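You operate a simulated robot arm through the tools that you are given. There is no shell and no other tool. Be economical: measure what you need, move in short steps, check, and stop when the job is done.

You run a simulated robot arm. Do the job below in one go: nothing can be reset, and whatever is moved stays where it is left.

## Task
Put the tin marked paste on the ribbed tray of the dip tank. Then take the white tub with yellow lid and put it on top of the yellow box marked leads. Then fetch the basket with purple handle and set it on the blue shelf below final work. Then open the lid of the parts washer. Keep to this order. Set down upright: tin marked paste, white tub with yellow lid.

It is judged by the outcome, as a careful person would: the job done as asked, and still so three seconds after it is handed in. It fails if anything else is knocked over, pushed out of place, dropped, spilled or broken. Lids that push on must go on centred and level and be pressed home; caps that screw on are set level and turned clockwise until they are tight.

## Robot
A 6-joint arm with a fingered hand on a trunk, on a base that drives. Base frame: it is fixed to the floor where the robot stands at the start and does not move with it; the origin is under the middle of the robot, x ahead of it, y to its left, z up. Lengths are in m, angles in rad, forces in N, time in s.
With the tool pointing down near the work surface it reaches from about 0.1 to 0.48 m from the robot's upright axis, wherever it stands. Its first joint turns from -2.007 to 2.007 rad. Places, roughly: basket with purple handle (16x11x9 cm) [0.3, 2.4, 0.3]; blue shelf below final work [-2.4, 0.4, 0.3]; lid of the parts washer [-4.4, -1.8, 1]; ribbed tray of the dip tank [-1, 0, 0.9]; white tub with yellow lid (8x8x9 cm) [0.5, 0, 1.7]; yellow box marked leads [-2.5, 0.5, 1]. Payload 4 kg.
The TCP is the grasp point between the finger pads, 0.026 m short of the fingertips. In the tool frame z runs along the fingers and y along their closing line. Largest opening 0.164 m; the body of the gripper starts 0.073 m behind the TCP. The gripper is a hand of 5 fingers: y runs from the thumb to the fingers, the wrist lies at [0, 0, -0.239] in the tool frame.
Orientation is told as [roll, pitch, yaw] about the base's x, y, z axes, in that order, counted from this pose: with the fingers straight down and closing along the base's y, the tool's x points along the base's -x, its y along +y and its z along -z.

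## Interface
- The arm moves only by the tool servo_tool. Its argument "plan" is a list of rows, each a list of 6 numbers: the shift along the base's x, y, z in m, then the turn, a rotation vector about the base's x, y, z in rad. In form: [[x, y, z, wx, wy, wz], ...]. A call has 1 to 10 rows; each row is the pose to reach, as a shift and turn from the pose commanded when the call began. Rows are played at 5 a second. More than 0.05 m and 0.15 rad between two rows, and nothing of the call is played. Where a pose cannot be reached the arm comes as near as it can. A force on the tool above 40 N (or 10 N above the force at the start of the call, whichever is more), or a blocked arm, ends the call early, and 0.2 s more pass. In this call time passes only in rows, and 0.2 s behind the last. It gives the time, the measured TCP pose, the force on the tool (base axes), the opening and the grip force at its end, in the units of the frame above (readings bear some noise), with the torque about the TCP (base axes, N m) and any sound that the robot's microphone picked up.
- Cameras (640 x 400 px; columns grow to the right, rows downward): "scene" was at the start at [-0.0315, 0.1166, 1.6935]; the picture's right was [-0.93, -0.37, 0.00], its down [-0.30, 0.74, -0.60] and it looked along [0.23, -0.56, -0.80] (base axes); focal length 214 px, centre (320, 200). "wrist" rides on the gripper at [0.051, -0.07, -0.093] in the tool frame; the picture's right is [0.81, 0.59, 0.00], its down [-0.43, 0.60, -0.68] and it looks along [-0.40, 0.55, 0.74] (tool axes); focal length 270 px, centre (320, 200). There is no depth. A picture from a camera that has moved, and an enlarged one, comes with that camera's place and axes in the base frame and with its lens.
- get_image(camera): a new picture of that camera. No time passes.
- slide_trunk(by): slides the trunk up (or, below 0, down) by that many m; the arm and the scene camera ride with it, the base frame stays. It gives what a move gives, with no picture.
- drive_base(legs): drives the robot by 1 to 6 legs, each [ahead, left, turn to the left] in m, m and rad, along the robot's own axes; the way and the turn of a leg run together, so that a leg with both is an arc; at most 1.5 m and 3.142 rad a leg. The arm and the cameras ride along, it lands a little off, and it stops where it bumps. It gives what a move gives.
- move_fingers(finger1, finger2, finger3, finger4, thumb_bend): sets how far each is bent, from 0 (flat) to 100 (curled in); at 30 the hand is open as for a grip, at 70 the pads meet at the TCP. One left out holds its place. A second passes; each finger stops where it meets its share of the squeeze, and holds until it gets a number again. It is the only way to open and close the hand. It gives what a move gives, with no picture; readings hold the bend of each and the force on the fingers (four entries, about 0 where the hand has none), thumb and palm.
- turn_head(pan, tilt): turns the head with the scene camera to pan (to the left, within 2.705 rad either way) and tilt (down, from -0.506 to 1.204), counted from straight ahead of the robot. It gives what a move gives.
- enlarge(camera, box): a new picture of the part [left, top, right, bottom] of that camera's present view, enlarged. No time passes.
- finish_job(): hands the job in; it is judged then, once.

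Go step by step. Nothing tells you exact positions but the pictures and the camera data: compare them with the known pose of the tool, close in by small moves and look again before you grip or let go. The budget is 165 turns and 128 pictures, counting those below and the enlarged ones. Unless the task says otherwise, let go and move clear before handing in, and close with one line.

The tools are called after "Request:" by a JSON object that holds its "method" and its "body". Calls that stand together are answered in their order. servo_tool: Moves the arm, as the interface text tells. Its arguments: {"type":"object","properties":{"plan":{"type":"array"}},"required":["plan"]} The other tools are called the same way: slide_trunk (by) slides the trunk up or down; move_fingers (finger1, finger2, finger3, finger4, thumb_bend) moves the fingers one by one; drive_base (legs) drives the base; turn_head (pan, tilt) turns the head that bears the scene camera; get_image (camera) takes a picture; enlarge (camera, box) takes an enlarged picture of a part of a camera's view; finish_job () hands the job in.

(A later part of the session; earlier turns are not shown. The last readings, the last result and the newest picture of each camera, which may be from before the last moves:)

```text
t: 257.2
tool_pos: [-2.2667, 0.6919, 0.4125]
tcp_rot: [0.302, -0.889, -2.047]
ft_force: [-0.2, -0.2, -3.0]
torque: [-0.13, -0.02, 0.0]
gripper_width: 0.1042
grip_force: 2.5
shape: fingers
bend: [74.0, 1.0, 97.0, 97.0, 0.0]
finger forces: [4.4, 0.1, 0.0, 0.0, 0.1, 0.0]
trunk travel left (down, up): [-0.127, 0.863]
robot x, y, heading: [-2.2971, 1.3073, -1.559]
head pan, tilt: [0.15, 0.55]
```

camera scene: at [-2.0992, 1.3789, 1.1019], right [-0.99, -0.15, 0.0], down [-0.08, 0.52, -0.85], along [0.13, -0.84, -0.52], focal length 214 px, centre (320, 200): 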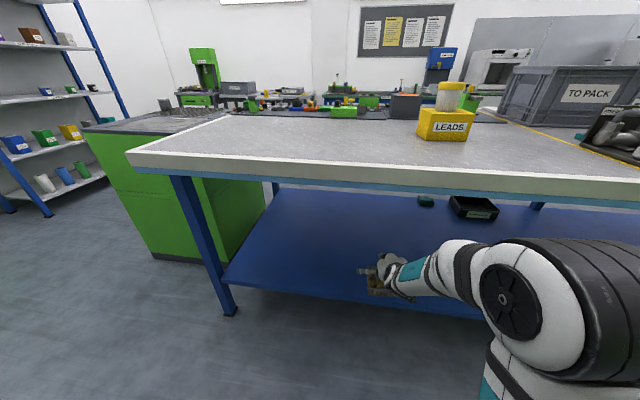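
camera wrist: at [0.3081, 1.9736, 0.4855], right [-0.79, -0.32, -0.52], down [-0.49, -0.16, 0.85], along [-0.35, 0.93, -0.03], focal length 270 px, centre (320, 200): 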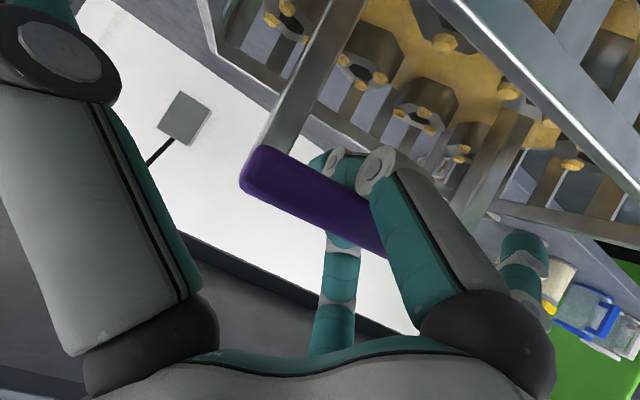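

Still hanging; continuing to lower.

Request:
{"method": "servo_tool", "body": {"plan": [[0, 0, -0.006, 0, 0, 0]]}}

Request:
{"method": "servo_tool", "body": {"plan": [[0, 0, -0.006, 0, 0, 0]]}}

Request:
{"method": "servo_tool", "body": {"plan": [[0, 0, -0.006, 0, 0, 0]]}}

Request:
{"method": "servo_tool", "body": {"plan": [[0, 0, -0.006, 0, 0, 0]]}}

```text
t: 257.6
tool_pos: [-2.267, 0.6926, 0.4062]
tcp_rot: [0.302, -0.89, -2.046]
ft_force: [-0.1, 1.1, -3.6]
torque: [-0.09, 0.03, 0.01]
gripper_width: 0.104
grip_force: 2.4
shape: fingers
bend: [74.0, 1.0, 97.0, 97.0, 0.0]
finger forces: [4.4, 0.0, 0.1, 0.0, 0.0, 0.0]
trunk travel left (down, up): [-0.127, 0.863]
robot x, y, heading: [-2.2998, 1.3077, -1.565]
head pan, tilt: [0.15, 0.55]
```

```text
t: 258.0
tool_pos: [-2.2698, 0.6922, 0.4005]
tcp_rot: [0.303, -0.89, -2.045]
ft_force: [0.5, 1.4, -3.3]
torque: [-0.05, -0.01, 0.01]
gripper_width: 0.1036
grip_force: 2.0
shape: fingers
bend: [74.0, 1.0, 97.0, 97.0, 0.0]
finger forces: [4.4, 0.0, 0.0, 0.1, 0.0, 0.0]
trunk travel left (down, up): [-0.127, 0.863]
robot x, y, heading: [-2.3011, 1.3033, -1.563]
head pan, tilt: [0.15, 0.55]
```

```text
t: 258.4
tool_pos: [-2.2674, 0.6934, 0.3943]
tcp_rot: [0.303, -0.891, -2.046]
ft_force: [0.1, -0.3, -4.0]
torque: [-0.08, 0.0, -0.01]
gripper_width: 0.104
grip_force: 2.2
shape: fingers
bend: [74.0, 1.0, 97.0, 97.0, 0.0]
finger forces: [4.4, 0.0, 0.0, 0.0, 0.0, 0.0]
trunk travel left (down, up): [-0.127, 0.863]
robot x, y, heading: [-2.2951, 1.3022, -1.563]
head pan, tilt: [0.15, 0.55]
```

```text
t: 258.8
tool_pos: [-2.2687, 0.6925, 0.3886]
tcp_rot: [0.304, -0.891, -2.049]
ft_force: [-0.6, 0.6, -2.8]
torque: [-0.08, 0.0, 0.0]
gripper_width: 0.1039
grip_force: 2.4
shape: fingers
bend: [74.0, 1.0, 97.0, 97.0, 0.0]
finger forces: [4.4, 0.1, 0.0, 0.0, 0.0, 0.0]
trunk travel left (down, up): [-0.127, 0.863]
robot x, y, heading: [-2.3024, 1.3088, -1.558]
head pan, tilt: [0.15, 0.55]
```

Request:
{"method": "enlarge", "body": {"camera": "scene", "box": [300, 220, 460, 320]}}

Request:
{"method": "servo_tool", "body": {"plan": [[0, 0, -0.006, 0, 0, 0]]}}

Request:
{"method": "servo_tool", "body": {"plan": [[0, 0, -0.006, 0, 0, 0]]}}

Request:
{"method": "servo_tool", "body": {"plan": [[0, 0, -0.006, 0, 0, 0]]}}

```text
4.00 times, centred on (380, 270) of scene
camera zoom: at [-2.0985, 1.2782, 1.1019], right [-0.99, -0.16, 0.0], down [-0.08, 0.52, -0.85], along [0.13, -0.84, -0.52], focal length 858 px, centre (80, -80)
```

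zoom: 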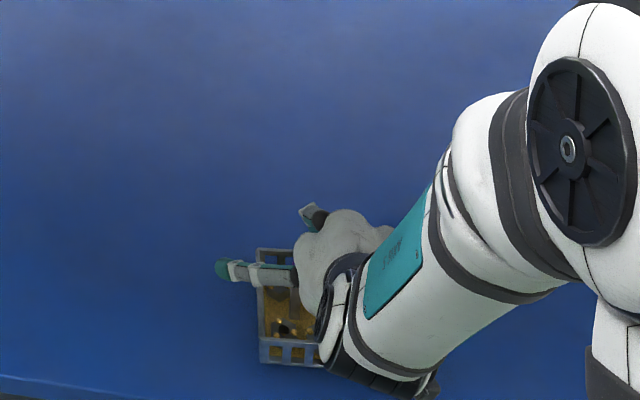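

```text
t: 259.2
tool_pos: [-2.2682, 0.6927, 0.3825]
tcp_rot: [0.3, -0.89, -2.045]
ft_force: [0.2, 0.1, -2.8]
torque: [-0.1, 0.01, -0.04]
gripper_width: 0.1041
grip_force: 2.3
shape: fingers
bend: [74.0, 1.0, 97.0, 97.0, 0.0]
finger forces: [4.4, 0.0, 0.0, 0.0, 0.0, 0.0]
trunk travel left (down, up): [-0.127, 0.863]
robot x, y, heading: [-2.3009, 1.3023, -1.563]
head pan, tilt: [0.15, 0.55]
```

```text
t: 259.6
tool_pos: [-2.269, 0.6936, 0.3753]
tcp_rot: [0.302, -0.89, -2.044]
ft_force: [-1.0, 0.5, -2.2]
torque: [-0.1, 0.02, -0.03]
gripper_width: 0.1044
grip_force: 2.1
shape: fingers
bend: [74.0, 1.0, 97.0, 97.0, 0.0]
finger forces: [4.5, 0.0, 0.0, 0.1, 0.0, 0.0]
trunk travel left (down, up): [-0.127, 0.863]
robot x, y, heading: [-2.2992, 1.3013, -1.563]
head pan, tilt: [0.15, 0.55]
```

```text
t: 260.0
tool_pos: [-2.2678, 0.6917, 0.37]
tcp_rot: [0.303, -0.892, -2.046]
ft_force: [0.9, -0.6, 0.6]
torque: [0.02, 0.03, 0.01]
gripper_width: 0.1041
grip_force: 0.0
shape: fingers
bend: [74.0, 1.0, 98.0, 97.0, 0.0]
finger forces: [0.0, 0.0, 0.1, 0.0, 0.1, 0.0]
trunk travel left (down, up): [-0.127, 0.863]
robot x, y, heading: [-2.2988, 1.3055, -1.564]
head pan, tilt: [0.15, 0.55]
```

The load is off: the basket rests on the blue shelf, about 5 cm inside its edge. I'll uncurl fingers 3 and 4, ease finger 1, and check.

Request:
{"method": "move_fingers", "body": {"finger3": 60, "finger4": 60}}

Request:
{"method": "move_fingers", "body": {"finger1": 67, "finger3": 30, "finger4": 30}}

Request:
{"method": "get_image", "body": {"camera": "wrist"}}

```text
t: 261.0
tool_pos: [-2.2685, 0.6939, 0.3702]
tcp_rot: [0.301, -0.89, -2.047]
ft_force: [-0.2, -0.1, 0.2]
torque: [-0.01, 0.01, -0.01]
gripper_width: 0.1047
grip_force: 0.0
shape: fingers
bend: [74.0, 1.0, 60.0, 60.0, 0.0]
finger forces: [0.0, 0.1, 0.0, 0.0, 0.0, 0.1]
trunk travel left (down, up): [-0.127, 0.863]
robot x, y, heading: [-2.2977, 1.3056, -1.567]
head pan, tilt: [0.15, 0.55]
```

```text
t: 262.0
tool_pos: [-2.2681, 0.6932, 0.3701]
tcp_rot: [0.302, -0.89, -2.048]
ft_force: [0.2, -0.6, 0.1]
torque: [0.01, -0.03, 0.05]
gripper_width: 0.1023
grip_force: 0.1
shape: fingers
bend: [67.0, 1.0, 30.0, 30.0, 0.0]
finger forces: [0.0, 0.0, 0.0, 0.1, 0.1, 0.0]
trunk travel left (down, up): [-0.127, 0.863]
robot x, y, heading: [-2.2985, 1.306, -1.567]
head pan, tilt: [0.15, 0.55]
```

```text
16 pictures are left
camera wrist: at [-2.3131, 0.8099, 0.3736], right [0.79, 0.32, -0.52], down [0.49, 0.16, 0.85], along [0.35, -0.94, -0.03], focal length 270 px, centre (320, 200)
```

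wrist: 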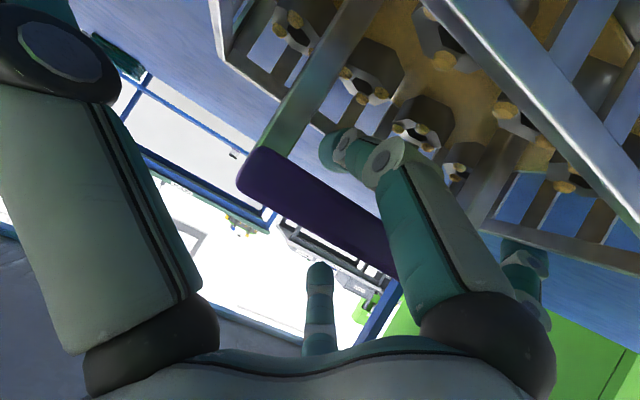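

Fingers are clear of the bar. I'll withdraw straight back in small steps, watching forces.

Request:
{"method": "servo_tool", "body": {"plan": [[0, 0.01, 0.001, 0, 0, 0], [0, 0.02, 0.002, 0, 0, 0]]}}

Request:
{"method": "servo_tool", "body": {"plan": [[0, 0.012, 0.001, 0, 0, 0], [0, 0.024, 0.002, 0, 0, 0]]}}

Request:
{"method": "get_image", "body": {"camera": "wrist"}}

```text
t: 262.6
tool_pos: [-2.268, 0.7122, 0.3727]
tcp_rot: [0.302, -0.891, -2.048]
ft_force: [-0.1, 0.9, -0.5]
torque: [-0.03, 0.03, -0.01]
gripper_width: 0.1021
grip_force: 0.1
shape: fingers
bend: [67.0, 1.0, 30.0, 30.0, 0.0]
finger forces: [0.0, 0.1, 0.1, 0.1, 0.0, 0.1]
trunk travel left (down, up): [-0.127, 0.863]
robot x, y, heading: [-2.2939, 1.3093, -1.566]
head pan, tilt: [0.15, 0.55]
```

```text
t: 263.2
tool_pos: [-2.2679, 0.7369, 0.3752]
tcp_rot: [0.303, -0.889, -2.045]
ft_force: [0.6, -0.4, -1.1]
torque: [0.02, 0.02, -0.02]
gripper_width: 0.1023
grip_force: 0.0
shape: fingers
bend: [67.0, 1.0, 30.0, 30.0, 0.0]
finger forces: [0.0, 0.1, 0.0, 0.1, 0.0, 0.0]
trunk travel left (down, up): [-0.127, 0.863]
robot x, y, heading: [-2.2969, 1.3093, -1.566]
head pan, tilt: [0.15, 0.55]
```

```text
15 pictures are left
camera wrist: at [-2.3129, 0.8541, 0.3782], right [0.79, 0.32, -0.52], down [0.49, 0.16, 0.85], along [0.35, -0.94, -0.03], focal length 270 px, centre (320, 200)
```

wrist: 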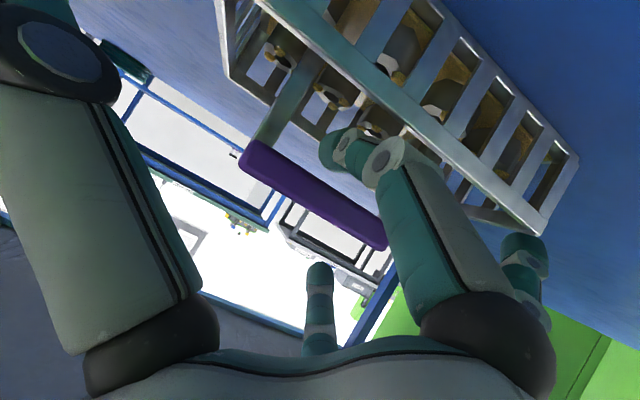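

Withdrawing cleanly; the basket stays put. Continuing back.

Request:
{"method": "servo_tool", "body": {"plan": [[0, 0.015, 0.002, 0, 0, 0], [0, 0.03, 0.006, 0, 0, 0], [0, 0.05, 0.015, 0, 0, 0], [0, 0.07, 0.03, 0, 0, 0]]}}

Request:
{"method": "drive_base", "body": {"legs": [[-0.3, 0, 0]]}}

Request:
{"method": "get_image", "body": {"camera": "scene"}}

```text
t: 264.2
tool_pos: [-2.2625, 0.774, 0.3929]
tcp_rot: [0.304, -0.89, -2.048]
ft_force: [-0.1, 0.9, -0.9]
torque: [-0.02, 0.03, -0.05]
gripper_width: 0.102
grip_force: 0.0
shape: fingers
bend: [67.0, 1.0, 30.0, 30.0, 0.0]
finger forces: [0.1, 0.1, 0.1, 0.0, 0.1, 0.0]
out of reach, approached as far as the arm can: row 3, 4
trunk travel left (down, up): [-0.127, 0.863]
robot x, y, heading: [-2.3002, 1.3021, -1.562]
head pan, tilt: [0.15, 0.55]
```

```text
t: 266.3
tool_pos: [-2.2653, 1.0767, 0.3912]
tcp_rot: [0.302, -0.89, -2.044]
ft_force: [-0.7, -0.1, -0.3]
torque: [0.03, 0.04, 0.01]
gripper_width: 0.1021
grip_force: 0.1
shape: fingers
bend: [67.0, 1.0, 30.0, 30.0, 0.0]
finger forces: [0.0, 0.0, 0.0, 0.0, 0.1, 0.0]
trunk travel left (down, up): [-0.127, 0.863]
robot x, y, heading: [-2.3003, 1.61, -1.56]
head pan, tilt: [0.15, 0.55]
```

```text
14 pictures are left
camera scene: at [-2.1011, 1.583, 1.1019], right [-0.99, -0.16, 0.0], down [-0.08, 0.52, -0.85], along [0.14, -0.84, -0.52], focal length 214 px, centre (320, 200)
```

scene: 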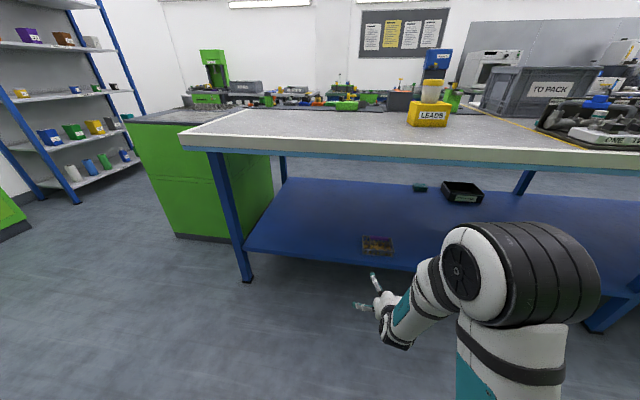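

The basket is set on the blue shelf. Last: the parts washer lid near [-4.4, -1.8, 1]. I'll drive around the dip tank into the left aisle, raising the trunk on the way.

Request:
{"method": "drive_base", "body": {"legs": [[0, 0, 1.565], [1.0, 0, 0], [0.95, 0, 0], [0, 0, -1.57]]}}

Request:
{"method": "slide_trunk", "body": {"by": 0.4}}

Request:
{"method": "slide_trunk", "body": {"by": 0.3}}

Request:
{"method": "drive_base", "body": {"legs": [[1.2, 0, 0], [1.15, 0, 0], [0, 0, -1.57], [1.3, 0, 0], [1.3, 0, 0]]}}

Request:
{"method": "turn_head", "body": {"pan": 0.5, "tilt": 0.4}}

Request:
{"method": "get_image", "body": {"camera": "scene"}}

```text
t: 283.8
tool_pos: [-0.3336, 1.0564, 0.3914]
tcp_rot: [0.303, -0.891, -2.088]
ft_force: [-0.4, -0.7, 0.5]
torque: [-0.03, 0.01, 0.0]
gripper_width: 0.1021
grip_force: 0.0
shape: fingers
bend: [67.0, 1.0, 30.0, 30.0, 0.0]
finger forces: [0.0, 0.0, 0.0, 0.0, 0.0, 0.1]
trunk travel left (down, up): [-0.127, 0.863]
robot x, y, heading: [-0.3455, 1.5863, -1.607]
head pan, tilt: [0.15, 0.55]
```

```text
t: 287.6
tool_pos: [-0.3335, 1.0566, 0.7918]
tcp_rot: [0.302, -0.889, -2.088]
ft_force: [0.3, 0.3, 0.1]
torque: [0.0, -0.01, 0.01]
gripper_width: 0.1021
grip_force: 0.1
shape: fingers
bend: [67.0, 1.0, 30.0, 30.0, 0.0]
finger forces: [0.0, 0.0, 0.0, 0.0, 0.0, 0.0]
trunk travel left (down, up): [-0.527, 0.463]
robot x, y, heading: [-0.3464, 1.5935, -1.61]
head pan, tilt: [0.15, 0.55]
```

```text
t: 290.6
tool_pos: [-0.3334, 1.0581, 1.0919]
tcp_rot: [0.302, -0.889, -2.09]
ft_force: [0.3, -0.5, -0.2]
torque: [-0.02, 0.02, 0.01]
gripper_width: 0.102
grip_force: 0.1
shape: fingers
bend: [67.0, 1.0, 30.0, 30.0, 0.0]
finger forces: [0.0, 0.0, 0.1, 0.1, 0.0, 0.1]
trunk travel left (down, up): [-0.827, 0.163]
robot x, y, heading: [-0.344, 1.5926, -1.604]
head pan, tilt: [0.15, 0.55]
```

```text
t: 318.3
tool_pos: [-3.5672, -0.5369, 1.092]
tcp_rot: [0.303, -0.891, 2.556]
ft_force: [0.0, 0.0, 0.0]
torque: [-0.02, -0.01, 0.0]
gripper_width: 0.1023
grip_force: 0.1
shape: fingers
bend: [67.0, 1.0, 30.0, 30.0, 0.0]
finger forces: [0.0, 0.0, 0.1, 0.1, 0.1, 0.0]
trunk travel left (down, up): [-0.827, 0.163]
robot x, y, heading: [-3.0311, -0.5617, 3.041]
head pan, tilt: [0.15, 0.55]
```

```text
t: 319.1
tool_pos: [-3.5675, -0.5368, 1.0909]
tcp_rot: [0.303, -0.89, 2.556]
ft_force: [0.8, 0.1, -0.2]
torque: [-0.01, -0.02, 0.03]
gripper_width: 0.102
grip_force: 0.1
shape: fingers
bend: [67.0, 1.0, 30.0, 30.0, 0.0]
finger forces: [0.0, 0.0, 0.0, 0.0, 0.0, 0.1]
trunk travel left (down, up): [-0.827, 0.163]
robot x, y, heading: [-3.0338, -0.5609, 3.039]
head pan, tilt: [0.499, 0.4]
```

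```text
13 pictures are left
camera scene: at [-3.077, -0.7863, 1.8156], right [-0.39, 0.92, 0.0], down [0.36, 0.15, -0.92], along [-0.85, -0.36, -0.39], focal length 214 px, centre (320, 200)
```

scene: 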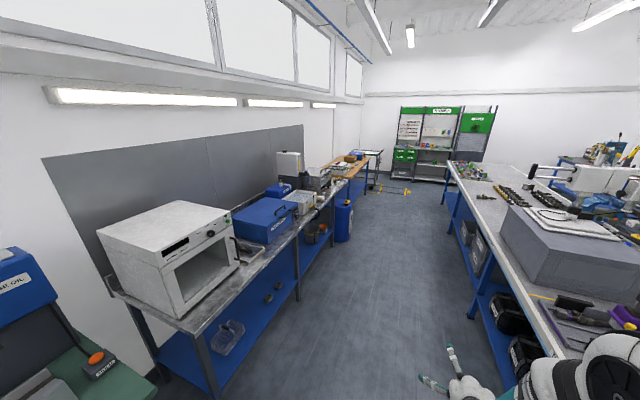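

The blue box on the wall bench at about [-4.3, -1.78] must be the parts washer. I'll straighten heading, move alongside, and face it.

Request:
{"method": "drive_base", "body": {"legs": [[0, 0.22, 0.1], [1.28, 0, 0], [0, 0, 1.57]]}}

Request:
{"method": "turn_head", "body": {"pan": 0.2, "tilt": 0.6}}

Request:
{"method": "get_image", "body": {"camera": "scene"}}

```text
t: 330.7
tool_pos: [-4.2879, -1.3181, 1.0917]
tcp_rot: [0.304, -0.892, -2.055]
ft_force: [0.4, -0.2, 0.4]
torque: [0.03, -0.03, 0.0]
gripper_width: 0.102
grip_force: 0.0
shape: fingers
bend: [67.0, 1.0, 30.0, 30.0, 0.0]
finger forces: [0.1, 0.0, 0.0, 0.0, 0.0, 0.0]
trunk travel left (down, up): [-0.827, 0.163]
robot x, y, heading: [-4.3211, -0.7857, -1.57]
head pan, tilt: [0.499, 0.4]
```

```text
t: 331.5
tool_pos: [-4.288, -1.3194, 1.0917]
tcp_rot: [0.302, -0.891, -2.056]
ft_force: [0.4, -0.4, 0.4]
torque: [0.01, 0.01, 0.07]
gripper_width: 0.1021
grip_force: 0.1
shape: fingers
bend: [67.0, 1.0, 30.0, 30.0, 0.0]
finger forces: [0.0, 0.0, 0.0, 0.0, 0.0, 0.0]
trunk travel left (down, up): [-0.827, 0.163]
robot x, y, heading: [-4.3195, -0.7818, -1.572]
head pan, tilt: [0.201, 0.6]
```

```text
12 pictures are left
camera scene: at [-4.1151, -0.812, 1.7975], right [-0.98, -0.2, 0.0], down [-0.11, 0.55, -0.83], along [0.16, -0.81, -0.56], focal length 214 px, centre (320, 200)
```

scene: 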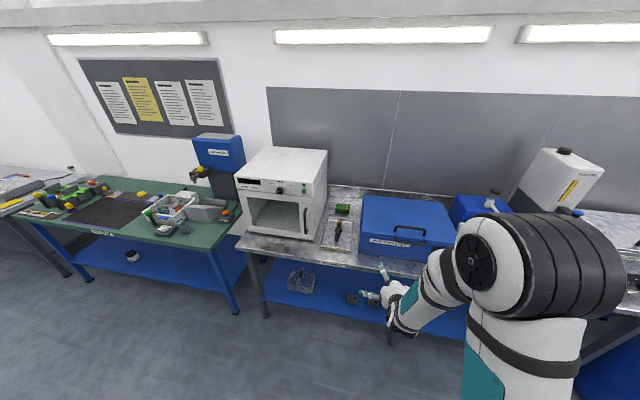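

Zooming in on the washer to see its lid and handle.

Request:
{"method": "enlarge", "body": {"camera": "scene", "box": [340, 170, 480, 290]}}

```text
3.33 times, centred on (410, 230) of scene
camera zoom: at [-4.1151, -0.812, 1.7975], right [-0.98, -0.2, 0.0], down [-0.11, 0.55, -0.83], along [0.16, -0.81, -0.56], focal length 715 px, centre (20, 100)
```

zoom: 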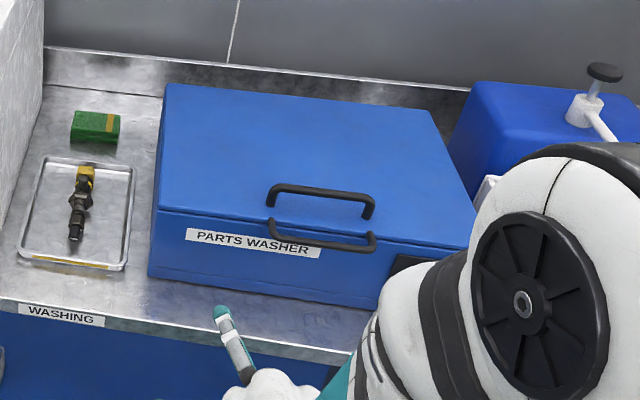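

The washer lid has a black bar handle on top near the front: bar at about [-4.40, -1.68, 1.09], hinge at the back (y≈-2.0). I'll use the same hook grip as for the basket, moving closer first.

Request:
{"method": "servo_tool", "body": {"plan": [[0, 0, 0.03, 0, 0, 0], [0, 0, 0.06, 0, 0, 0]]}}

Request:
{"method": "move_fingers", "body": {"finger1": 65, "finger2": 0, "finger3": 35, "finger4": 35, "thumb_bend": 0}}

Request:
{"method": "drive_base", "body": {"legs": [[0, -0.11, 0], [0.27, 0, 0]]}}

Request:
{"method": "get_image", "body": {"camera": "wrist"}}

```text
t: 332.1
tool_pos: [-4.288, -1.325, 1.1511]
tcp_rot: [0.301, -0.889, -2.054]
ft_force: [0.2, 0.3, -0.1]
torque: [-0.01, 0.0, 0.01]
gripper_width: 0.1021
grip_force: 0.1
shape: fingers
bend: [67.0, 1.0, 30.0, 30.0, 0.0]
finger forces: [0.0, 0.1, 0.0, 0.0, 0.0, 0.1]
out of reach, approached as far as the arm can: row 1, 2
trunk travel left (down, up): [-0.827, 0.163]
robot x, y, heading: [-4.3182, -0.785, -1.577]
head pan, tilt: [0.201, 0.6]
```

```text
t: 333.1
tool_pos: [-4.2885, -1.3266, 1.151]
tcp_rot: [0.3, -0.889, -2.056]
ft_force: [-0.1, -0.6, -0.5]
torque: [-0.03, 0.03, 0.04]
gripper_width: 0.1019
grip_force: 0.0
shape: fingers
bend: [65.0, 1.0, 35.0, 35.0, 0.0]
finger forces: [0.1, 0.0, 0.0, 0.0, 0.0, 0.0]
trunk travel left (down, up): [-0.827, 0.163]
robot x, y, heading: [-4.3166, -0.7874, -1.572]
head pan, tilt: [0.201, 0.6]
```

```text
t: 335.8
tool_pos: [-4.4031, -1.5988, 1.1508]
tcp_rot: [0.3, -0.888, -2.057]
ft_force: [-0.3, -1.7, 0.0]
torque: [0.02, 0.0, -0.03]
gripper_width: 0.1017
grip_force: 0.0
shape: fingers
bend: [65.0, 1.0, 35.0, 35.0, 0.0]
finger forces: [0.1, 0.0, 0.0, 0.1, 0.1, 0.0]
trunk travel left (down, up): [-0.827, 0.163]
robot x, y, heading: [-4.4305, -1.0556, -1.575]
head pan, tilt: [0.201, 0.6]
```

```text
10 pictures are left
camera wrist: at [-4.446, -1.4808, 1.1542], right [0.8, 0.31, -0.52], down [0.5, 0.15, 0.85], along [0.34, -0.94, -0.03], focal length 270 px, centre (320, 200)
```

wrist: 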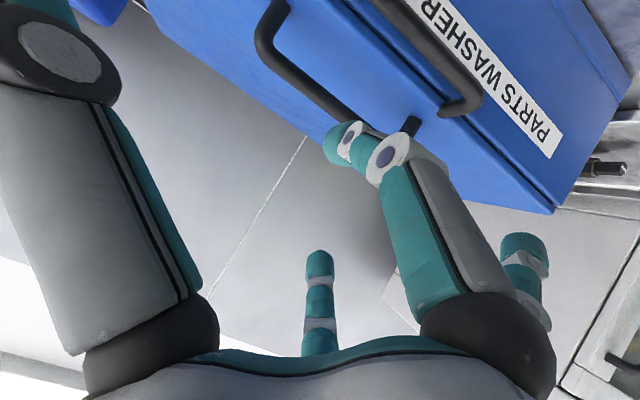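

I'll close in a bit lower and nearer, then look again.

Request:
{"method": "servo_tool", "body": {"plan": [[0, -0.01, -0.02, 0, 0, 0], [0, -0.02, -0.04, 0, 0, 0]]}}

Request:
{"method": "get_image", "body": {"camera": "wrist"}}

```text
t: 336.4
tool_pos: [-4.4028, -1.6173, 1.1111]
tcp_rot: [0.301, -0.888, -2.057]
ft_force: [-0.3, 0.4, -0.6]
torque: [-0.02, 0.03, 0.0]
gripper_width: 0.1017
grip_force: 0.0
shape: fingers
bend: [65.0, 1.0, 35.0, 35.0, 0.0]
finger forces: [0.0, 0.1, 0.0, 0.0, 0.0, 0.0]
trunk travel left (down, up): [-0.827, 0.163]
robot x, y, heading: [-4.4312, -1.0548, -1.57]
head pan, tilt: [0.201, 0.6]
```

```text
9 pictures are left
camera wrist: at [-4.4463, -1.5001, 1.1148], right [0.8, 0.31, -0.52], down [0.5, 0.15, 0.85], along [0.34, -0.94, -0.03], focal length 270 px, centre (320, 200)
```

wrist: 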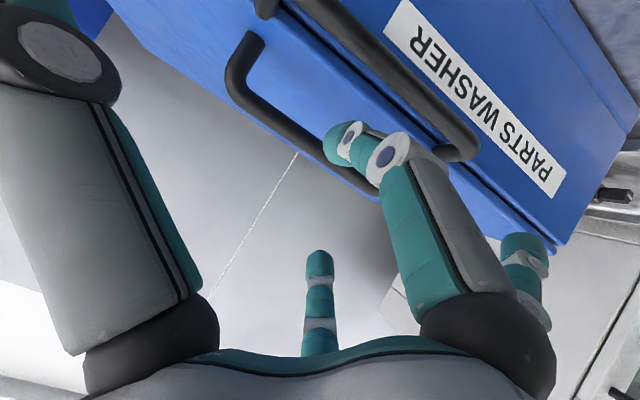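

Bar refined to about [-4.40, -1.70, 1.077]. I'll lower so fingertip 1 is just below bar height, then slide forward under it, checking forces.

Request:
{"method": "servo_tool", "body": {"plan": [[0, -0.005, -0.01, 0, 0, 0], [0, -0.015, -0.019, 0, 0, 0], [0, -0.03, -0.019, 0, 0, 0]]}}

Request:
{"method": "servo_tool", "body": {"plan": [[0, -0.012, 0, 0, 0, 0], [0, -0.024, 0, 0, 0, 0]]}}

Request:
{"method": "get_image", "body": {"camera": "wrist"}}

```text
t: 337.2
tool_pos: [-4.4014, -1.65, 1.0931]
tcp_rot: [0.299, -0.889, -2.061]
ft_force: [0.1, 0.2, 0.5]
torque: [-0.02, 0.03, 0.04]
gripper_width: 0.1016
grip_force: 0.0
shape: fingers
bend: [65.0, 1.0, 35.0, 35.0, 0.0]
finger forces: [0.0, 0.0, 0.0, 0.0, 0.1, 0.0]
trunk travel left (down, up): [-0.827, 0.163]
robot x, y, heading: [-4.4334, -1.0568, -1.576]
head pan, tilt: [0.201, 0.6]
```

```text
t: 337.8
tool_pos: [-4.4017, -1.6739, 1.0932]
tcp_rot: [0.3, -0.888, -2.06]
ft_force: [0.2, -0.2, 0.8]
torque: [0.0, 0.0, -0.01]
gripper_width: 0.1018
grip_force: 0.1
shape: fingers
bend: [65.0, 1.0, 35.0, 35.0, 0.0]
finger forces: [0.1, 0.1, 0.0, 0.0, 0.1, 0.0]
trunk travel left (down, up): [-0.827, 0.163]
robot x, y, heading: [-4.4306, -1.0608, -1.58]
head pan, tilt: [0.201, 0.6]
```

```text
8 pictures are left
camera wrist: at [-4.445, -1.5555, 1.0968], right [0.8, 0.31, -0.52], down [0.5, 0.15, 0.85], along [0.34, -0.94, -0.03], focal length 270 px, centre (320, 200)
```

wrist: 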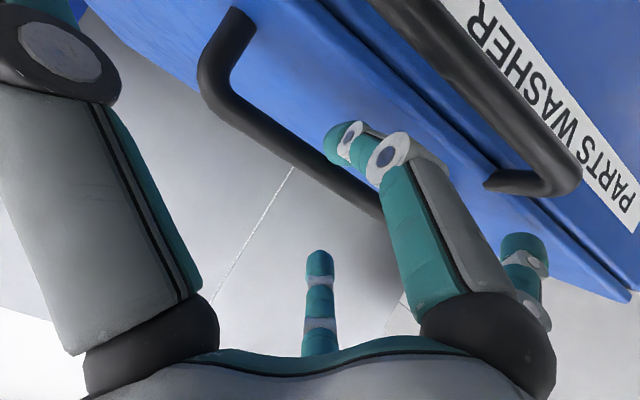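

Fingertip 1 is between bar and lid. A little further forward, then I'll curl finger 1 and wrap 3 and 4 over the bar.

Request:
{"method": "servo_tool", "body": {"plan": [[0, -0.01, 0, 0, 0, 0], [0, -0.02, 0, 0, 0, 0]]}}

Request:
{"method": "move_fingers", "body": {"finger1": 68, "finger3": 62, "finger4": 62}}

Request:
{"method": "move_fingers", "body": {"finger1": 78, "finger3": 90, "finger4": 90}}

Request:
{"method": "get_image", "body": {"camera": "wrist"}}

```text
t: 338.4
tool_pos: [-4.401, -1.6921, 1.0923]
tcp_rot: [0.301, -0.89, -2.058]
ft_force: [0.1, 0.2, -0.3]
torque: [0.02, 0.01, 0.01]
gripper_width: 0.1014
grip_force: 0.1
shape: fingers
bend: [65.0, 1.0, 35.0, 35.0, 0.0]
finger forces: [0.4, 0.0, 0.0, 0.0, 0.0, 0.1]
trunk travel left (down, up): [-0.827, 0.163]
robot x, y, heading: [-4.4289, -1.0585, -1.577]
head pan, tilt: [0.201, 0.6]
```

```text
t: 339.4
tool_pos: [-4.4025, -1.6928, 1.0916]
tcp_rot: [0.301, -0.888, -2.06]
ft_force: [0.1, 0.5, -1.1]
torque: [0.03, -0.03, -0.01]
gripper_width: 0.1021
grip_force: 0.9
shape: fingers
bend: [67.0, 1.0, 62.0, 62.0, 0.0]
finger forces: [1.5, 0.0, 0.1, 0.0, 0.1, 0.0]
trunk travel left (down, up): [-0.827, 0.163]
robot x, y, heading: [-4.4315, -1.0548, -1.577]
head pan, tilt: [0.201, 0.6]
```

```text
t: 340.4
tool_pos: [-4.401, -1.694, 1.0922]
tcp_rot: [0.301, -0.889, -2.059]
ft_force: [-0.1, -6.9, -2.4]
torque: [0.01, -0.36, 0.03]
gripper_width: 0.1023
grip_force: 5.4
shape: fingers
bend: [72.0, 0.0, 74.0, 74.0, 0.0]
finger forces: [8.5, 3.3, 0.1, 0.1, 0.0, 0.0]
trunk travel left (down, up): [-0.827, 0.163]
robot x, y, heading: [-4.4296, -1.0548, -1.572]
head pan, tilt: [0.201, 0.6]
```

```text
7 pictures are left
camera wrist: at [-4.4454, -1.5756, 1.095], right [0.8, 0.31, -0.52], down [0.5, 0.15, 0.85], along [0.34, -0.94, -0.03], focal length 270 px, centre (320, 200)
```

wrist: 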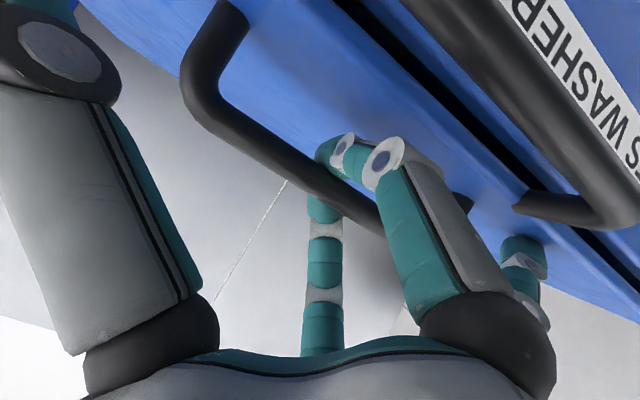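

The hook is firmly under the lid's bar. I'll lift along the hinge arc to about 30°, tilting the tool half as much.

Request:
{"method": "servo_tool", "body": {"plan": [[0, -0.003, 0.02, 0.03, 0, 0], [0, -0.007, 0.0415, 0.07, 0, 0], [0, -0.018, 0.0766, 0.13, 0, 0], [0, -0.033, 0.11, 0.19, 0, 0], [0, -0.055, 0.146, 0.26, 0, 0]]}}

Request:
{"method": "get_image", "body": {"camera": "scene"}}

```text
t: 341.8
tool_pos: [-4.4217, -1.7683, 1.258]
tcp_rot: [-0.042, -0.799, -1.79]
ft_force: [12.0, -8.7, -7.2]
torque: [-0.29, -1.26, -0.59]
gripper_width: 0.1169
grip_force: 17.4
shape: fingers
bend: [64.0, 5.0, 77.0, 75.0, 0.0]
finger forces: [18.7, 16.2, 0.0, 0.0, 0.0, 0.0]
trunk travel left (down, up): [-0.827, 0.163]
robot x, y, heading: [-4.4335, -1.0566, -1.572]
head pan, tilt: [0.201, 0.6]
stopped in row 5: the arm was blocked; the commanded pose is now the measured one
```

```text
6 pictures are left
camera scene: at [-4.225, -1.0878, 1.7971], right [-0.98, -0.2, 0.0], down [-0.11, 0.56, -0.82], along [0.16, -0.81, -0.57], focal length 214 px, centre (320, 200)
```

scene: 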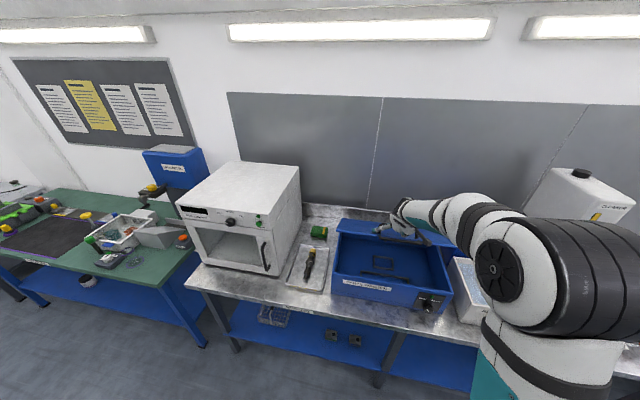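

The lid is opening; the interior is visible. Zooming to judge the angle.

Request:
{"method": "enlarge", "body": {"camera": "scene", "box": [310, 180, 490, 320]}}

```text
2.86 times, centred on (400, 250) of scene
camera zoom: at [-4.225, -1.0878, 1.7971], right [-0.98, -0.2, 0.0], down [-0.11, 0.56, -0.82], along [0.16, -0.81, -0.57], focal length 613 px, centre (91, 57)
```

zoom: 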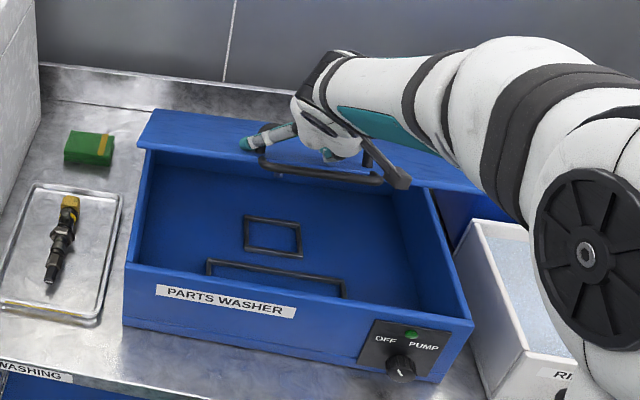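

The lid is at about 30–35° and the hook is still good, but the hand needs to rotate more with the lid. I'll rotate the tool, then continue the arc.

Request:
{"method": "servo_tool", "body": {"plan": [[0.003, -0.004, 0.004, 0.09, 0, 0], [0.006, -0.012, 0.014, 0.18, 0, 0], [0.008, -0.03, 0.033, 0.28, 0, 0], [0.008, -0.055, 0.05, 0.38, 0, 0]]}}

```text
t: 342.8
tool_pos: [-4.4174, -1.8258, 1.3085]
tcp_rot: [-0.135, -0.423, -1.74]
ft_force: [6.0, -17.7, -21.1]
torque: [-0.77, -0.58, -1.13]
gripper_width: 0.1137
grip_force: 16.0
shape: fingers
bend: [64.0, 12.0, 76.0, 75.0, 0.0]
finger forces: [21.2, 11.0, 0.0, 0.0, 0.0, 0.1]
trunk travel left (down, up): [-0.827, 0.163]
robot x, y, heading: [-4.43, -1.0587, -1.579]
head pan, tilt: [0.201, 0.6]
```

About 50° open now. Continuing with smaller arc steps.

Request:
{"method": "servo_tool", "body": {"plan": [[0, -0.02, 0.013, 0.09, 0, 0], [0, -0.045, 0.025, 0.18, 0, 0], [0, -0.07, 0.034, 0.27, 0, 0]]}}

```text
t: 343.6
tool_pos: [-4.4193, -1.8467, 1.3155]
tcp_rot: [-0.171, -0.201, -1.722]
ft_force: [10.7, -2.5, -3.9]
torque: [-0.18, -0.82, -1.12]
gripper_width: 0.1136
grip_force: 14.4
shape: fingers
bend: [63.0, 11.0, 78.0, 76.0, 0.0]
finger forces: [17.9, 11.9, 0.0, 0.0, 0.0, 0.0]
out of reach, approached as far as the arm can: row 2, 3
trunk travel left (down, up): [-0.827, 0.163]
robot x, y, heading: [-4.4292, -1.0576, -1.575]
head pan, tilt: [0.201, 0.6]
```

At the arm's reach limit, so I'll raise the trunk a little and drive ahead a few centimetres to continue the arc.

Request:
{"method": "slide_trunk", "body": {"by": 0.02}}

Request:
{"method": "drive_base", "body": {"legs": [[0.06, 0, 0]]}}

Request:
{"method": "enlarge", "body": {"camera": "scene", "box": [290, 160, 510, 340]}}

```text
t: 344.3
tool_pos: [-4.4249, -1.8409, 1.3422]
tcp_rot: [-0.174, -0.208, -1.726]
ft_force: [2.2, 5.1, 6.5]
torque: [0.21, -0.47, -1.02]
gripper_width: 0.1061
grip_force: 11.3
shape: fingers
bend: [64.0, 11.0, 81.0, 76.0, 0.0]
finger forces: [12.7, 9.0, 0.0, 0.0, 0.0, 0.1]
trunk travel left (down, up): [-0.847, 0.143]
robot x, y, heading: [-4.4304, -1.0583, -1.575]
head pan, tilt: [0.201, 0.6]
```

```text
t: 345.2
tool_pos: [-4.4223, -1.8676, 1.3518]
tcp_rot: [-0.171, -0.217, -1.726]
ft_force: [2.3, 12.7, 21.2]
torque: [0.56, -0.74, -1.26]
gripper_width: 0.1035
grip_force: 19.7
shape: fingers
bend: [63.0, 11.0, 81.0, 76.0, 0.0]
finger forces: [27.8, 11.9, 0.0, 0.0, 0.0, 0.1]
trunk travel left (down, up): [-0.847, 0.143]
robot x, y, heading: [-4.4345, -1.0841, -1.576]
head pan, tilt: [0.201, 0.6]
stopped in leg 1: the force on the tool passed its limit at 53 N (the readings are from after the stop); the commanded pose is now the measured one
```

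```text
2.22 times, centred on (400, 250) of scene
camera zoom: at [-4.2267, -1.1067, 1.8174], right [-0.98, -0.2, 0.0], down [-0.11, 0.55, -0.83], along [0.16, -0.81, -0.56], focal length 477 px, centre (142, 89)
```

zoom: 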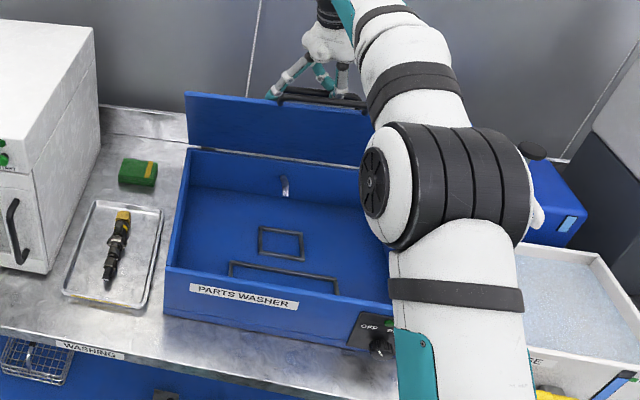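

The lid is at about 60°. The hand was pressing along the lid toward the hinge, so I'll raise it a little and then push further back.

Request:
{"method": "slide_trunk", "body": {"by": 0.025}}

Request:
{"method": "drive_base", "body": {"legs": [[0.04, 0, 0]]}}

Request:
{"method": "servo_tool", "body": {"plan": [[0, -0.01, 0.005, 0.08, 0, 0], [0, -0.025, 0.01, 0.15, 0, 0]]}}

```text
t: 345.9
tool_pos: [-4.4224, -1.8733, 1.3697]
tcp_rot: [-0.175, -0.211, -1.724]
ft_force: [-0.2, -0.7, 0.2]
torque: [0.05, 0.01, -0.01]
gripper_width: 0.104
grip_force: 0.0
shape: fingers
bend: [66.0, 1.0, 81.0, 76.0, 0.0]
finger forces: [0.0, 0.0, 0.1, 0.0, 0.1, 0.1]
trunk travel left (down, up): [-0.872, 0.118]
robot x, y, heading: [-4.4361, -1.0847, -1.575]
head pan, tilt: [0.201, 0.6]
```

```text
t: 346.8
tool_pos: [-4.4242, -1.9138, 1.3695]
tcp_rot: [-0.172, -0.21, -1.726]
ft_force: [0.0, 0.1, -0.6]
torque: [0.02, 0.0, 0.0]
gripper_width: 0.1038
grip_force: 0.2
shape: fingers
bend: [66.0, 1.0, 81.0, 76.0, 0.0]
finger forces: [0.0, 0.0, 0.1, 0.0, 0.1, 0.0]
trunk travel left (down, up): [-0.872, 0.118]
robot x, y, heading: [-4.4311, -1.1227, -1.574]
head pan, tilt: [0.201, 0.6]
```

```text
t: 347.4
tool_pos: [-4.4343, -1.8774, 1.3325]
tcp_rot: [-0.189, -0.094, -1.717]
ft_force: [0.2, 0.0, 1.0]
torque: [0.0, -0.03, 0.01]
gripper_width: 0.1038
grip_force: 0.0
shape: fingers
bend: [66.0, 1.0, 81.0, 76.0, 0.0]
finger forces: [0.0, 0.0, 0.0, 0.0, 0.0, 0.0]
out of reach, approached as far as the arm can: row 1, 2
trunk travel left (down, up): [-0.872, 0.118]
robot x, y, heading: [-4.4313, -1.1233, -1.574]
head pan, tilt: [0.201, 0.6]
```

The hook has come free, with no forces now. Let me see where the lid stands.

Request:
{"method": "enlarge", "body": {"camera": "scene", "box": [290, 130, 510, 310]}}

```text
2.22 times, centred on (400, 220) of scene
camera zoom: at [-4.2272, -1.1527, 1.8424], right [-0.98, -0.2, 0.0], down [-0.11, 0.55, -0.82], along [0.16, -0.81, -0.57], focal length 477 px, centre (142, 156)
```

zoom: 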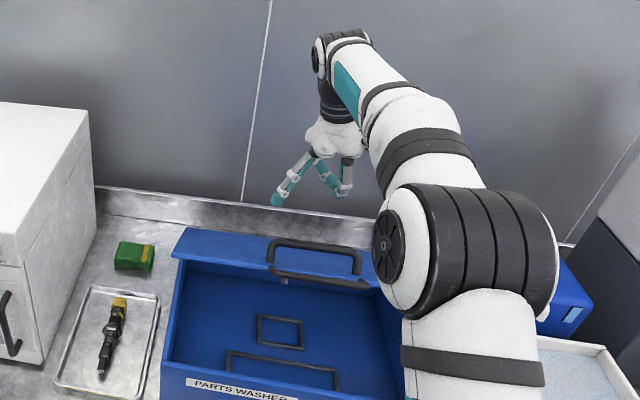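

The lid has settled back to about 34°. I'll now bring the closed hand over to the front of the lid and push its edge up and back from beneath.

Request:
{"method": "servo_tool", "body": {"plan": [[0, 0.01, 0.03, 0, 0, 0], [0, 0.04, 0.055, 0, 0, 0], [0, 0.085, 0.06, 0, 0, 0], [0, 0.13, 0.06, 0, 0, 0], [0, 0.175, 0.06, 0, 0, 0], [0, 0.22, 0.06, 0, 0, 0], [0, 0.265, 0.06, 0, 0, 0], [0, 0.305, 0.05, 0, 0, 0]]}}

Request:
{"method": "move_fingers", "body": {"finger1": 70, "finger2": 70, "finger3": 70, "finger4": 70, "thumb_bend": 70}}

```text
t: 349.1
tool_pos: [-4.4337, -1.5695, 1.3838]
tcp_rot: [-0.195, -0.065, -1.723]
ft_force: [0.2, -0.5, 0.3]
torque: [-0.02, 0.01, 0.0]
gripper_width: 0.1041
grip_force: 0.0
shape: fingers
bend: [66.0, 1.0, 81.0, 76.0, 0.0]
finger forces: [0.0, 0.0, 0.0, 0.0, 0.0, 0.0]
out of reach, approached as far as the arm can: row 1, 2, 3
trunk travel left (down, up): [-0.872, 0.118]
robot x, y, heading: [-4.4312, -1.1236, -1.574]
head pan, tilt: [0.201, 0.6]
```

```text
t: 350.1
tool_pos: [-4.4339, -1.5723, 1.3821]
tcp_rot: [-0.195, -0.063, -1.725]
ft_force: [0.1, 0.3, 0.8]
torque: [-0.01, 0.02, -0.02]
gripper_width: 0.0001
grip_force: 0.1
shape: fingers
bend: [70.0, 67.0, 70.0, 69.0, 68.0]
finger forces: [0.0, 0.1, 0.1, 0.1, 0.0, 0.1]
trunk travel left (down, up): [-0.872, 0.118]
robot x, y, heading: [-4.4338, -1.1229, -1.578]
head pan, tilt: [0.201, 0.6]
```

Tilting the closed hand forward and lowering it in front of the lid edge.

Request:
{"method": "servo_tool", "body": {"plan": [[0, 0.0, -0.035, -0.1, 0, 0], [0, 0, -0.075, -0.22, 0, 0], [0, 0, -0.115, -0.34, 0, 0], [0, 0, -0.155, -0.46, 0, 0], [0, 0, -0.2, -0.5, 0, 0]]}}

Request:
{"method": "servo_tool", "body": {"plan": [[0, -0.045, 0, 0, 0, 0], [0, -0.09, 0, 0, 0, 0], [0, -0.135, 0.005, 0, 0, 0], [0, -0.175, 0.02, 0, 0, 0], [0, -0.21, 0.04, 0, 0, 0]]}}

```text
t: 351.4
tool_pos: [-4.428, -1.5923, 1.1832]
tcp_rot: [-0.109, -0.551, -1.751]
ft_force: [0.2, 0.0, 0.3]
torque: [0.03, -0.01, -0.01]
gripper_width: 0.0002
grip_force: 0.0
shape: fingers
bend: [70.0, 67.0, 70.0, 69.0, 68.0]
finger forces: [0.0, 0.0, 0.0, 0.0, 0.0, 0.1]
out of reach, approached as far as the arm can: row 5
trunk travel left (down, up): [-0.872, 0.118]
robot x, y, heading: [-4.4323, -1.1249, -1.578]
head pan, tilt: [0.201, 0.6]
```

```text
t: 352.6
tool_pos: [-4.4305, -1.8012, 1.2248]
tcp_rot: [-0.113, -0.555, -1.748]
ft_force: [0.2, -0.9, -0.6]
torque: [0.03, 0.01, 0.0]
gripper_width: 0.0002
grip_force: 0.0
shape: fingers
bend: [70.0, 67.0, 70.0, 69.0, 68.0]
finger forces: [0.1, 0.1, 0.1, 0.1, 0.0, 0.1]
trunk travel left (down, up): [-0.872, 0.118]
robot x, y, heading: [-4.4321, -1.1238, -1.57]
head pan, tilt: [0.201, 0.6]
```

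No contact force felt. I'll use one picture to see the lid.

Request:
{"method": "enlarge", "body": {"camera": "scene", "box": [270, 110, 510, 320]}}

```text
1.90 times, centred on (390, 215) of scene
camera zoom: at [-4.227, -1.1532, 1.8423], right [-0.98, -0.2, 0.0], down [-0.11, 0.55, -0.82], along [0.16, -0.81, -0.57], focal length 408 px, centre (187, 171)
```

zoom: 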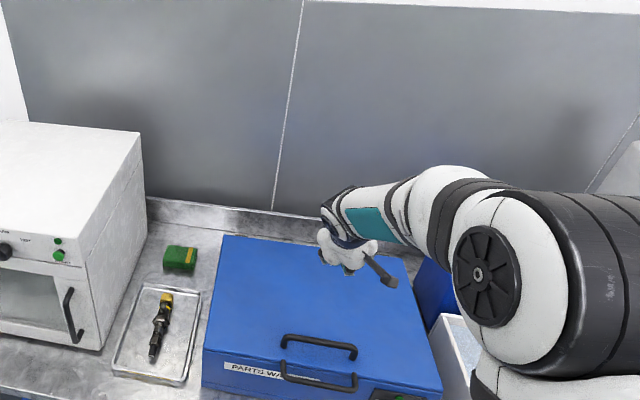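

The lid sank shut slowly, so it must be pushed past vertical in one go. I'll re-hook it, lift to ~55°, then quickly come in under it from the front. First, go back to the pre-hook pose.

Request:
{"method": "servo_tool", "body": {"plan": [[0, 0.02, 0.04, 0, 0, 0], [0.01, 0.06, 0.055, 0, 0, 0], [0.015, 0.105, 0.055, 0, 0, 0], [0.02, 0.15, 0.045, -0.1, -0.047, -0.008], [0.025, 0.185, 0.02, -0.2, -0.094, -0.016], [0.03, 0.19, -0.01, -0.3, -0.14, -0.024], [0.03, 0.19, -0.04, -0.412, -0.187, -0.031], [0.03, 0.19, -0.07, -0.412, -0.187, -0.031]]}}

Request:
{"method": "move_fingers", "body": {"finger1": 65, "finger2": 0, "finger3": 35, "finger4": 35, "thumb_bend": 0}}

```text
t: 354.4
tool_pos: [-4.3865, -1.6564, 1.1447]
tcp_rot: [0.3, -0.889, -2.062]
ft_force: [0.4, -1.1, -0.2]
torque: [0.0, 0.0, -0.05]
gripper_width: 0.0
grip_force: 0.1
shape: fingers
bend: [70.0, 67.0, 70.0, 69.0, 68.0]
finger forces: [0.0, 0.1, 0.1, 0.0, 0.0, 0.1]
out of reach, approached as far as the arm can: row 6, 7, 8
trunk travel left (down, up): [-0.872, 0.118]
robot x, y, heading: [-4.4317, -1.1241, -1.575]
head pan, tilt: [0.201, 0.6]
```

```text
t: 355.4
tool_pos: [-4.387, -1.6578, 1.146]
tcp_rot: [0.303, -0.89, -2.061]
ft_force: [-0.9, -0.2, 0.7]
torque: [-0.03, 0.05, -0.01]
gripper_width: 0.1017
grip_force: 0.1
shape: fingers
bend: [65.0, 1.0, 35.0, 35.0, 0.0]
finger forces: [0.0, 0.0, 0.0, 0.0, 0.0, 0.1]
trunk travel left (down, up): [-0.872, 0.118]
robot x, y, heading: [-4.4313, -1.1224, -1.573]
head pan, tilt: [0.201, 0.6]
```

Orientation restored exactly. I'll step back 6 cm, restore the trunk height, and repeat the same hook approach.

Request:
{"method": "drive_base", "body": {"legs": [[-0.06, 0, 0]]}}

Request:
{"method": "slide_trunk", "body": {"by": -0.045}}

Request:
{"method": "servo_tool", "body": {"plan": [[-0.007, -0.02, -0.004, 0, 0, 0], [-0.014, -0.04, -0.008, 0, 0, 0], [-0.014, -0.055, -0.008, 0, 0, 0]]}}

```text
t: 356.3
tool_pos: [-4.3858, -1.5966, 1.1467]
tcp_rot: [0.303, -0.89, -2.062]
ft_force: [-0.5, -0.4, 0.4]
torque: [-0.01, 0.01, -0.01]
gripper_width: 0.1018
grip_force: 0.0
shape: fingers
bend: [65.0, 1.0, 35.0, 35.0, 0.0]
finger forces: [0.1, 0.1, 0.0, 0.1, 0.0, 0.0]
trunk travel left (down, up): [-0.872, 0.118]
robot x, y, heading: [-4.4307, -1.065, -1.576]
head pan, tilt: [0.201, 0.6]
```

```text
t: 357.2
tool_pos: [-4.3853, -1.5965, 1.1001]
tcp_rot: [0.304, -0.889, -2.06]
ft_force: [-0.3, -0.2, -0.4]
torque: [-0.01, 0.0, 0.01]
gripper_width: 0.1018
grip_force: 0.0
shape: fingers
bend: [65.0, 1.0, 35.0, 35.0, 0.0]
finger forces: [0.0, 0.1, 0.0, 0.1, 0.1, 0.1]
trunk travel left (down, up): [-0.827, 0.163]
robot x, y, heading: [-4.4319, -1.0656, -1.577]
head pan, tilt: [0.201, 0.6]
```

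```text
t: 358.0
tool_pos: [-4.3993, -1.6508, 1.0916]
tcp_rot: [0.303, -0.889, -2.059]
ft_force: [-0.5, -0.2, 0.3]
torque: [-0.01, 0.0, 0.0]
gripper_width: 0.1017
grip_force: 0.1
shape: fingers
bend: [65.0, 1.0, 35.0, 35.0, 0.0]
finger forces: [0.0, 0.0, 0.0, 0.1, 0.0, 0.0]
trunk travel left (down, up): [-0.827, 0.163]
robot x, y, heading: [-4.4315, -1.0614, -1.573]
head pan, tilt: [0.201, 0.6]
```

Same pose as before. Sliding under the bar and hooking.

Request:
{"method": "servo_tool", "body": {"plan": [[0, -0.012, 0, 0, 0, 0], [0, -0.024, 0, 0, 0, 0], [0, -0.036, 0, 0, 0, 0], [0, -0.046, 0, 0, 0, 0]]}}

Request:
{"method": "move_fingers", "body": {"finger1": 78, "finger3": 80, "finger4": 80}}

```text
t: 359.0
tool_pos: [-4.3991, -1.6993, 1.0932]
tcp_rot: [0.305, -0.89, -2.058]
ft_force: [0.4, 0.1, -0.7]
torque: [0.03, -0.03, -0.02]
gripper_width: 0.1015
grip_force: 0.9
shape: fingers
bend: [64.0, 1.0, 35.0, 35.0, 0.0]
finger forces: [0.9, 0.1, 0.0, 0.0, 0.0, 0.0]
trunk travel left (down, up): [-0.827, 0.163]
robot x, y, heading: [-4.4283, -1.0643, -1.571]
head pan, tilt: [0.201, 0.6]
```

```text
t: 360.0
tool_pos: [-4.3995, -1.7001, 1.0924]
tcp_rot: [0.302, -0.893, -2.059]
ft_force: [0.5, -3.8, -0.1]
torque: [-0.03, -0.09, -0.04]
gripper_width: 0.1023
grip_force: 0.4
shape: fingers
bend: [75.0, 0.0, 77.0, 77.0, 0.0]
finger forces: [0.0, 0.7, 0.0, 0.0, 0.0, 0.0]
trunk travel left (down, up): [-0.827, 0.163]
robot x, y, heading: [-4.4287, -1.0626, -1.575]
head pan, tilt: [0.201, 0.6]
```

Lifting a little to check the hook has the lid.

Request:
{"method": "servo_tool", "body": {"plan": [[0, -0.003, 0.02, 0.03, 0, 0], [0, -0.007, 0.0415, 0.08, 0, 0]]}}

```text
t: 360.6
tool_pos: [-4.4, -1.7073, 1.1333]
tcp_rot: [0.248, -0.818, -2.019]
ft_force: [-0.8, -6.3, -2.2]
torque: [-0.04, -0.17, -0.03]
gripper_width: 0.1024
grip_force: 6.0
shape: fingers
bend: [74.0, 0.0, 77.0, 77.0, 0.0]
finger forces: [10.8, 1.6, 0.0, 0.1, 0.0, 0.0]
trunk travel left (down, up): [-0.827, 0.163]
robot x, y, heading: [-4.4257, -1.0678, -1.575]
head pan, tilt: [0.201, 0.6]
```

Hooked (finger 1 carries load). Lifting along the arc to about 50°.

Request:
{"method": "servo_tool", "body": {"plan": [[0, -0.011, 0.035, 0.1, 0, 0], [0, -0.026, 0.0685, 0.2, 0, 0], [0, -0.048, 0.1045, 0.3, 0, 0], [0, -0.068, 0.129, 0.4, 0, 0], [0, -0.094, 0.155, 0.5, 0, 0], [0, -0.123, 0.1775, 0.6, 0, 0]]}}

```text
t: 361.3
tool_pos: [-4.4188, -1.7758, 1.2549]
tcp_rot: [0.056, -0.905, -1.901]
ft_force: [19.1, 6.2, 5.3]
torque: [0.3, -1.79, 0.15]
gripper_width: 0.1025
grip_force: 19.6
shape: fingers
bend: [64.0, 0.0, 78.0, 78.0, 0.0]
finger forces: [10.6, 28.0, 0.1, 0.0, 0.1, 0.1]
out of reach, approached as far as the arm can: row 2
trunk travel left (down, up): [-0.827, 0.163]
robot x, y, heading: [-4.4318, -1.0652, -1.563]
head pan, tilt: [0.201, 0.6]
stopped in row 3: the force on the tool passed its limit at 68 N (the readings are from after the stop); the commanded pose is now the measured one
```

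At about 35°. Repeating the second arc move that worked before.

Request:
{"method": "servo_tool", "body": {"plan": [[0.003, -0.002, 0.006, 0.09, 0, 0], [0.006, -0.01, 0.016, 0.18, 0, 0], [0.008, -0.026, 0.035, 0.28, 0, 0], [0.008, -0.05, 0.054, 0.38, 0, 0]]}}

```text
t: 362.3
tool_pos: [-4.4197, -1.8318, 1.3025]
tcp_rot: [-0.093, -0.532, -1.808]
ft_force: [2.7, -17.0, -20.3]
torque: [-0.8, -0.52, -0.99]
gripper_width: 0.1032
grip_force: 16.6
shape: fingers
bend: [64.0, 1.0, 78.0, 78.0, 0.0]
finger forces: [19.6, 13.3, 0.0, 0.0, 0.0, 0.1]
trunk travel left (down, up): [-0.827, 0.163]
robot x, y, heading: [-4.4282, -1.0645, -1.573]
head pan, tilt: [0.201, 0.6]
```

Lid held at ~50°. Since time only passes in moves, I'll now withdraw and drop in front of the lid in one quick call.

Request:
{"method": "servo_tool", "body": {"plan": [[0, 0.015, 0.035, 0, 0, 0], [0, 0.045, 0.07, 0, 0, 0], [0, 0.09, 0.085, 0, 0, 0], [0, 0.135, 0.075, 0, 0, 0], [0, 0.17, 0.04, 0, 0, 0], [0, 0.195, 0.0, 0, 0, 0], [0, 0.212, -0.044, 0, 0, 0], [0, 0.222, -0.09, 0, 0, 0], [0, 0.225, -0.136, 0, 0, 0], [0, 0.22, -0.18, 0, 0, 0]]}}

```text
t: 364.5
tool_pos: [-4.4179, -1.6107, 1.126]
tcp_rot: [-0.094, -0.538, -1.806]
ft_force: [0.6, -0.2, -0.2]
torque: [0.05, -0.03, -0.01]
gripper_width: 0.1043
grip_force: 0.1
shape: fingers
bend: [64.0, 1.0, 77.0, 80.0, 0.0]
finger forces: [0.0, 0.0, 0.1, 0.0, 0.0, 0.0]
trunk travel left (down, up): [-0.827, 0.163]
robot x, y, heading: [-4.4332, -1.0644, -1.568]
head pan, tilt: [0.201, 0.6]
```

In position without contact. One look at the lid (no time passes).

Request:
{"method": "enlarge", "body": {"camera": "scene", "box": [290, 150, 510, 330]}}

```text
2.22 times, centred on (400, 240) of scene
camera zoom: at [-4.2264, -1.0928, 1.7974], right [-0.98, -0.2, 0.0], down [-0.11, 0.55, -0.82], along [0.16, -0.81, -0.57], focal length 477 px, centre (142, 111)
```

zoom: 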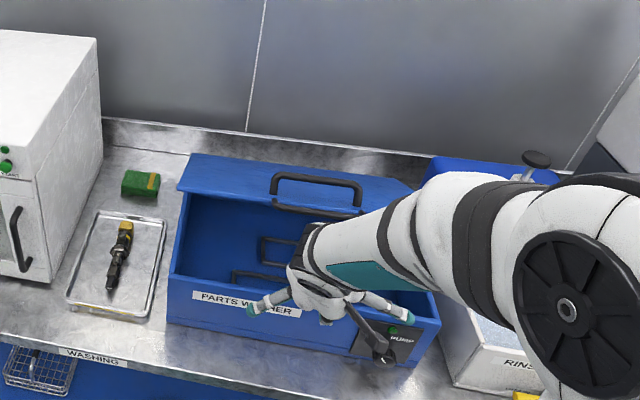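

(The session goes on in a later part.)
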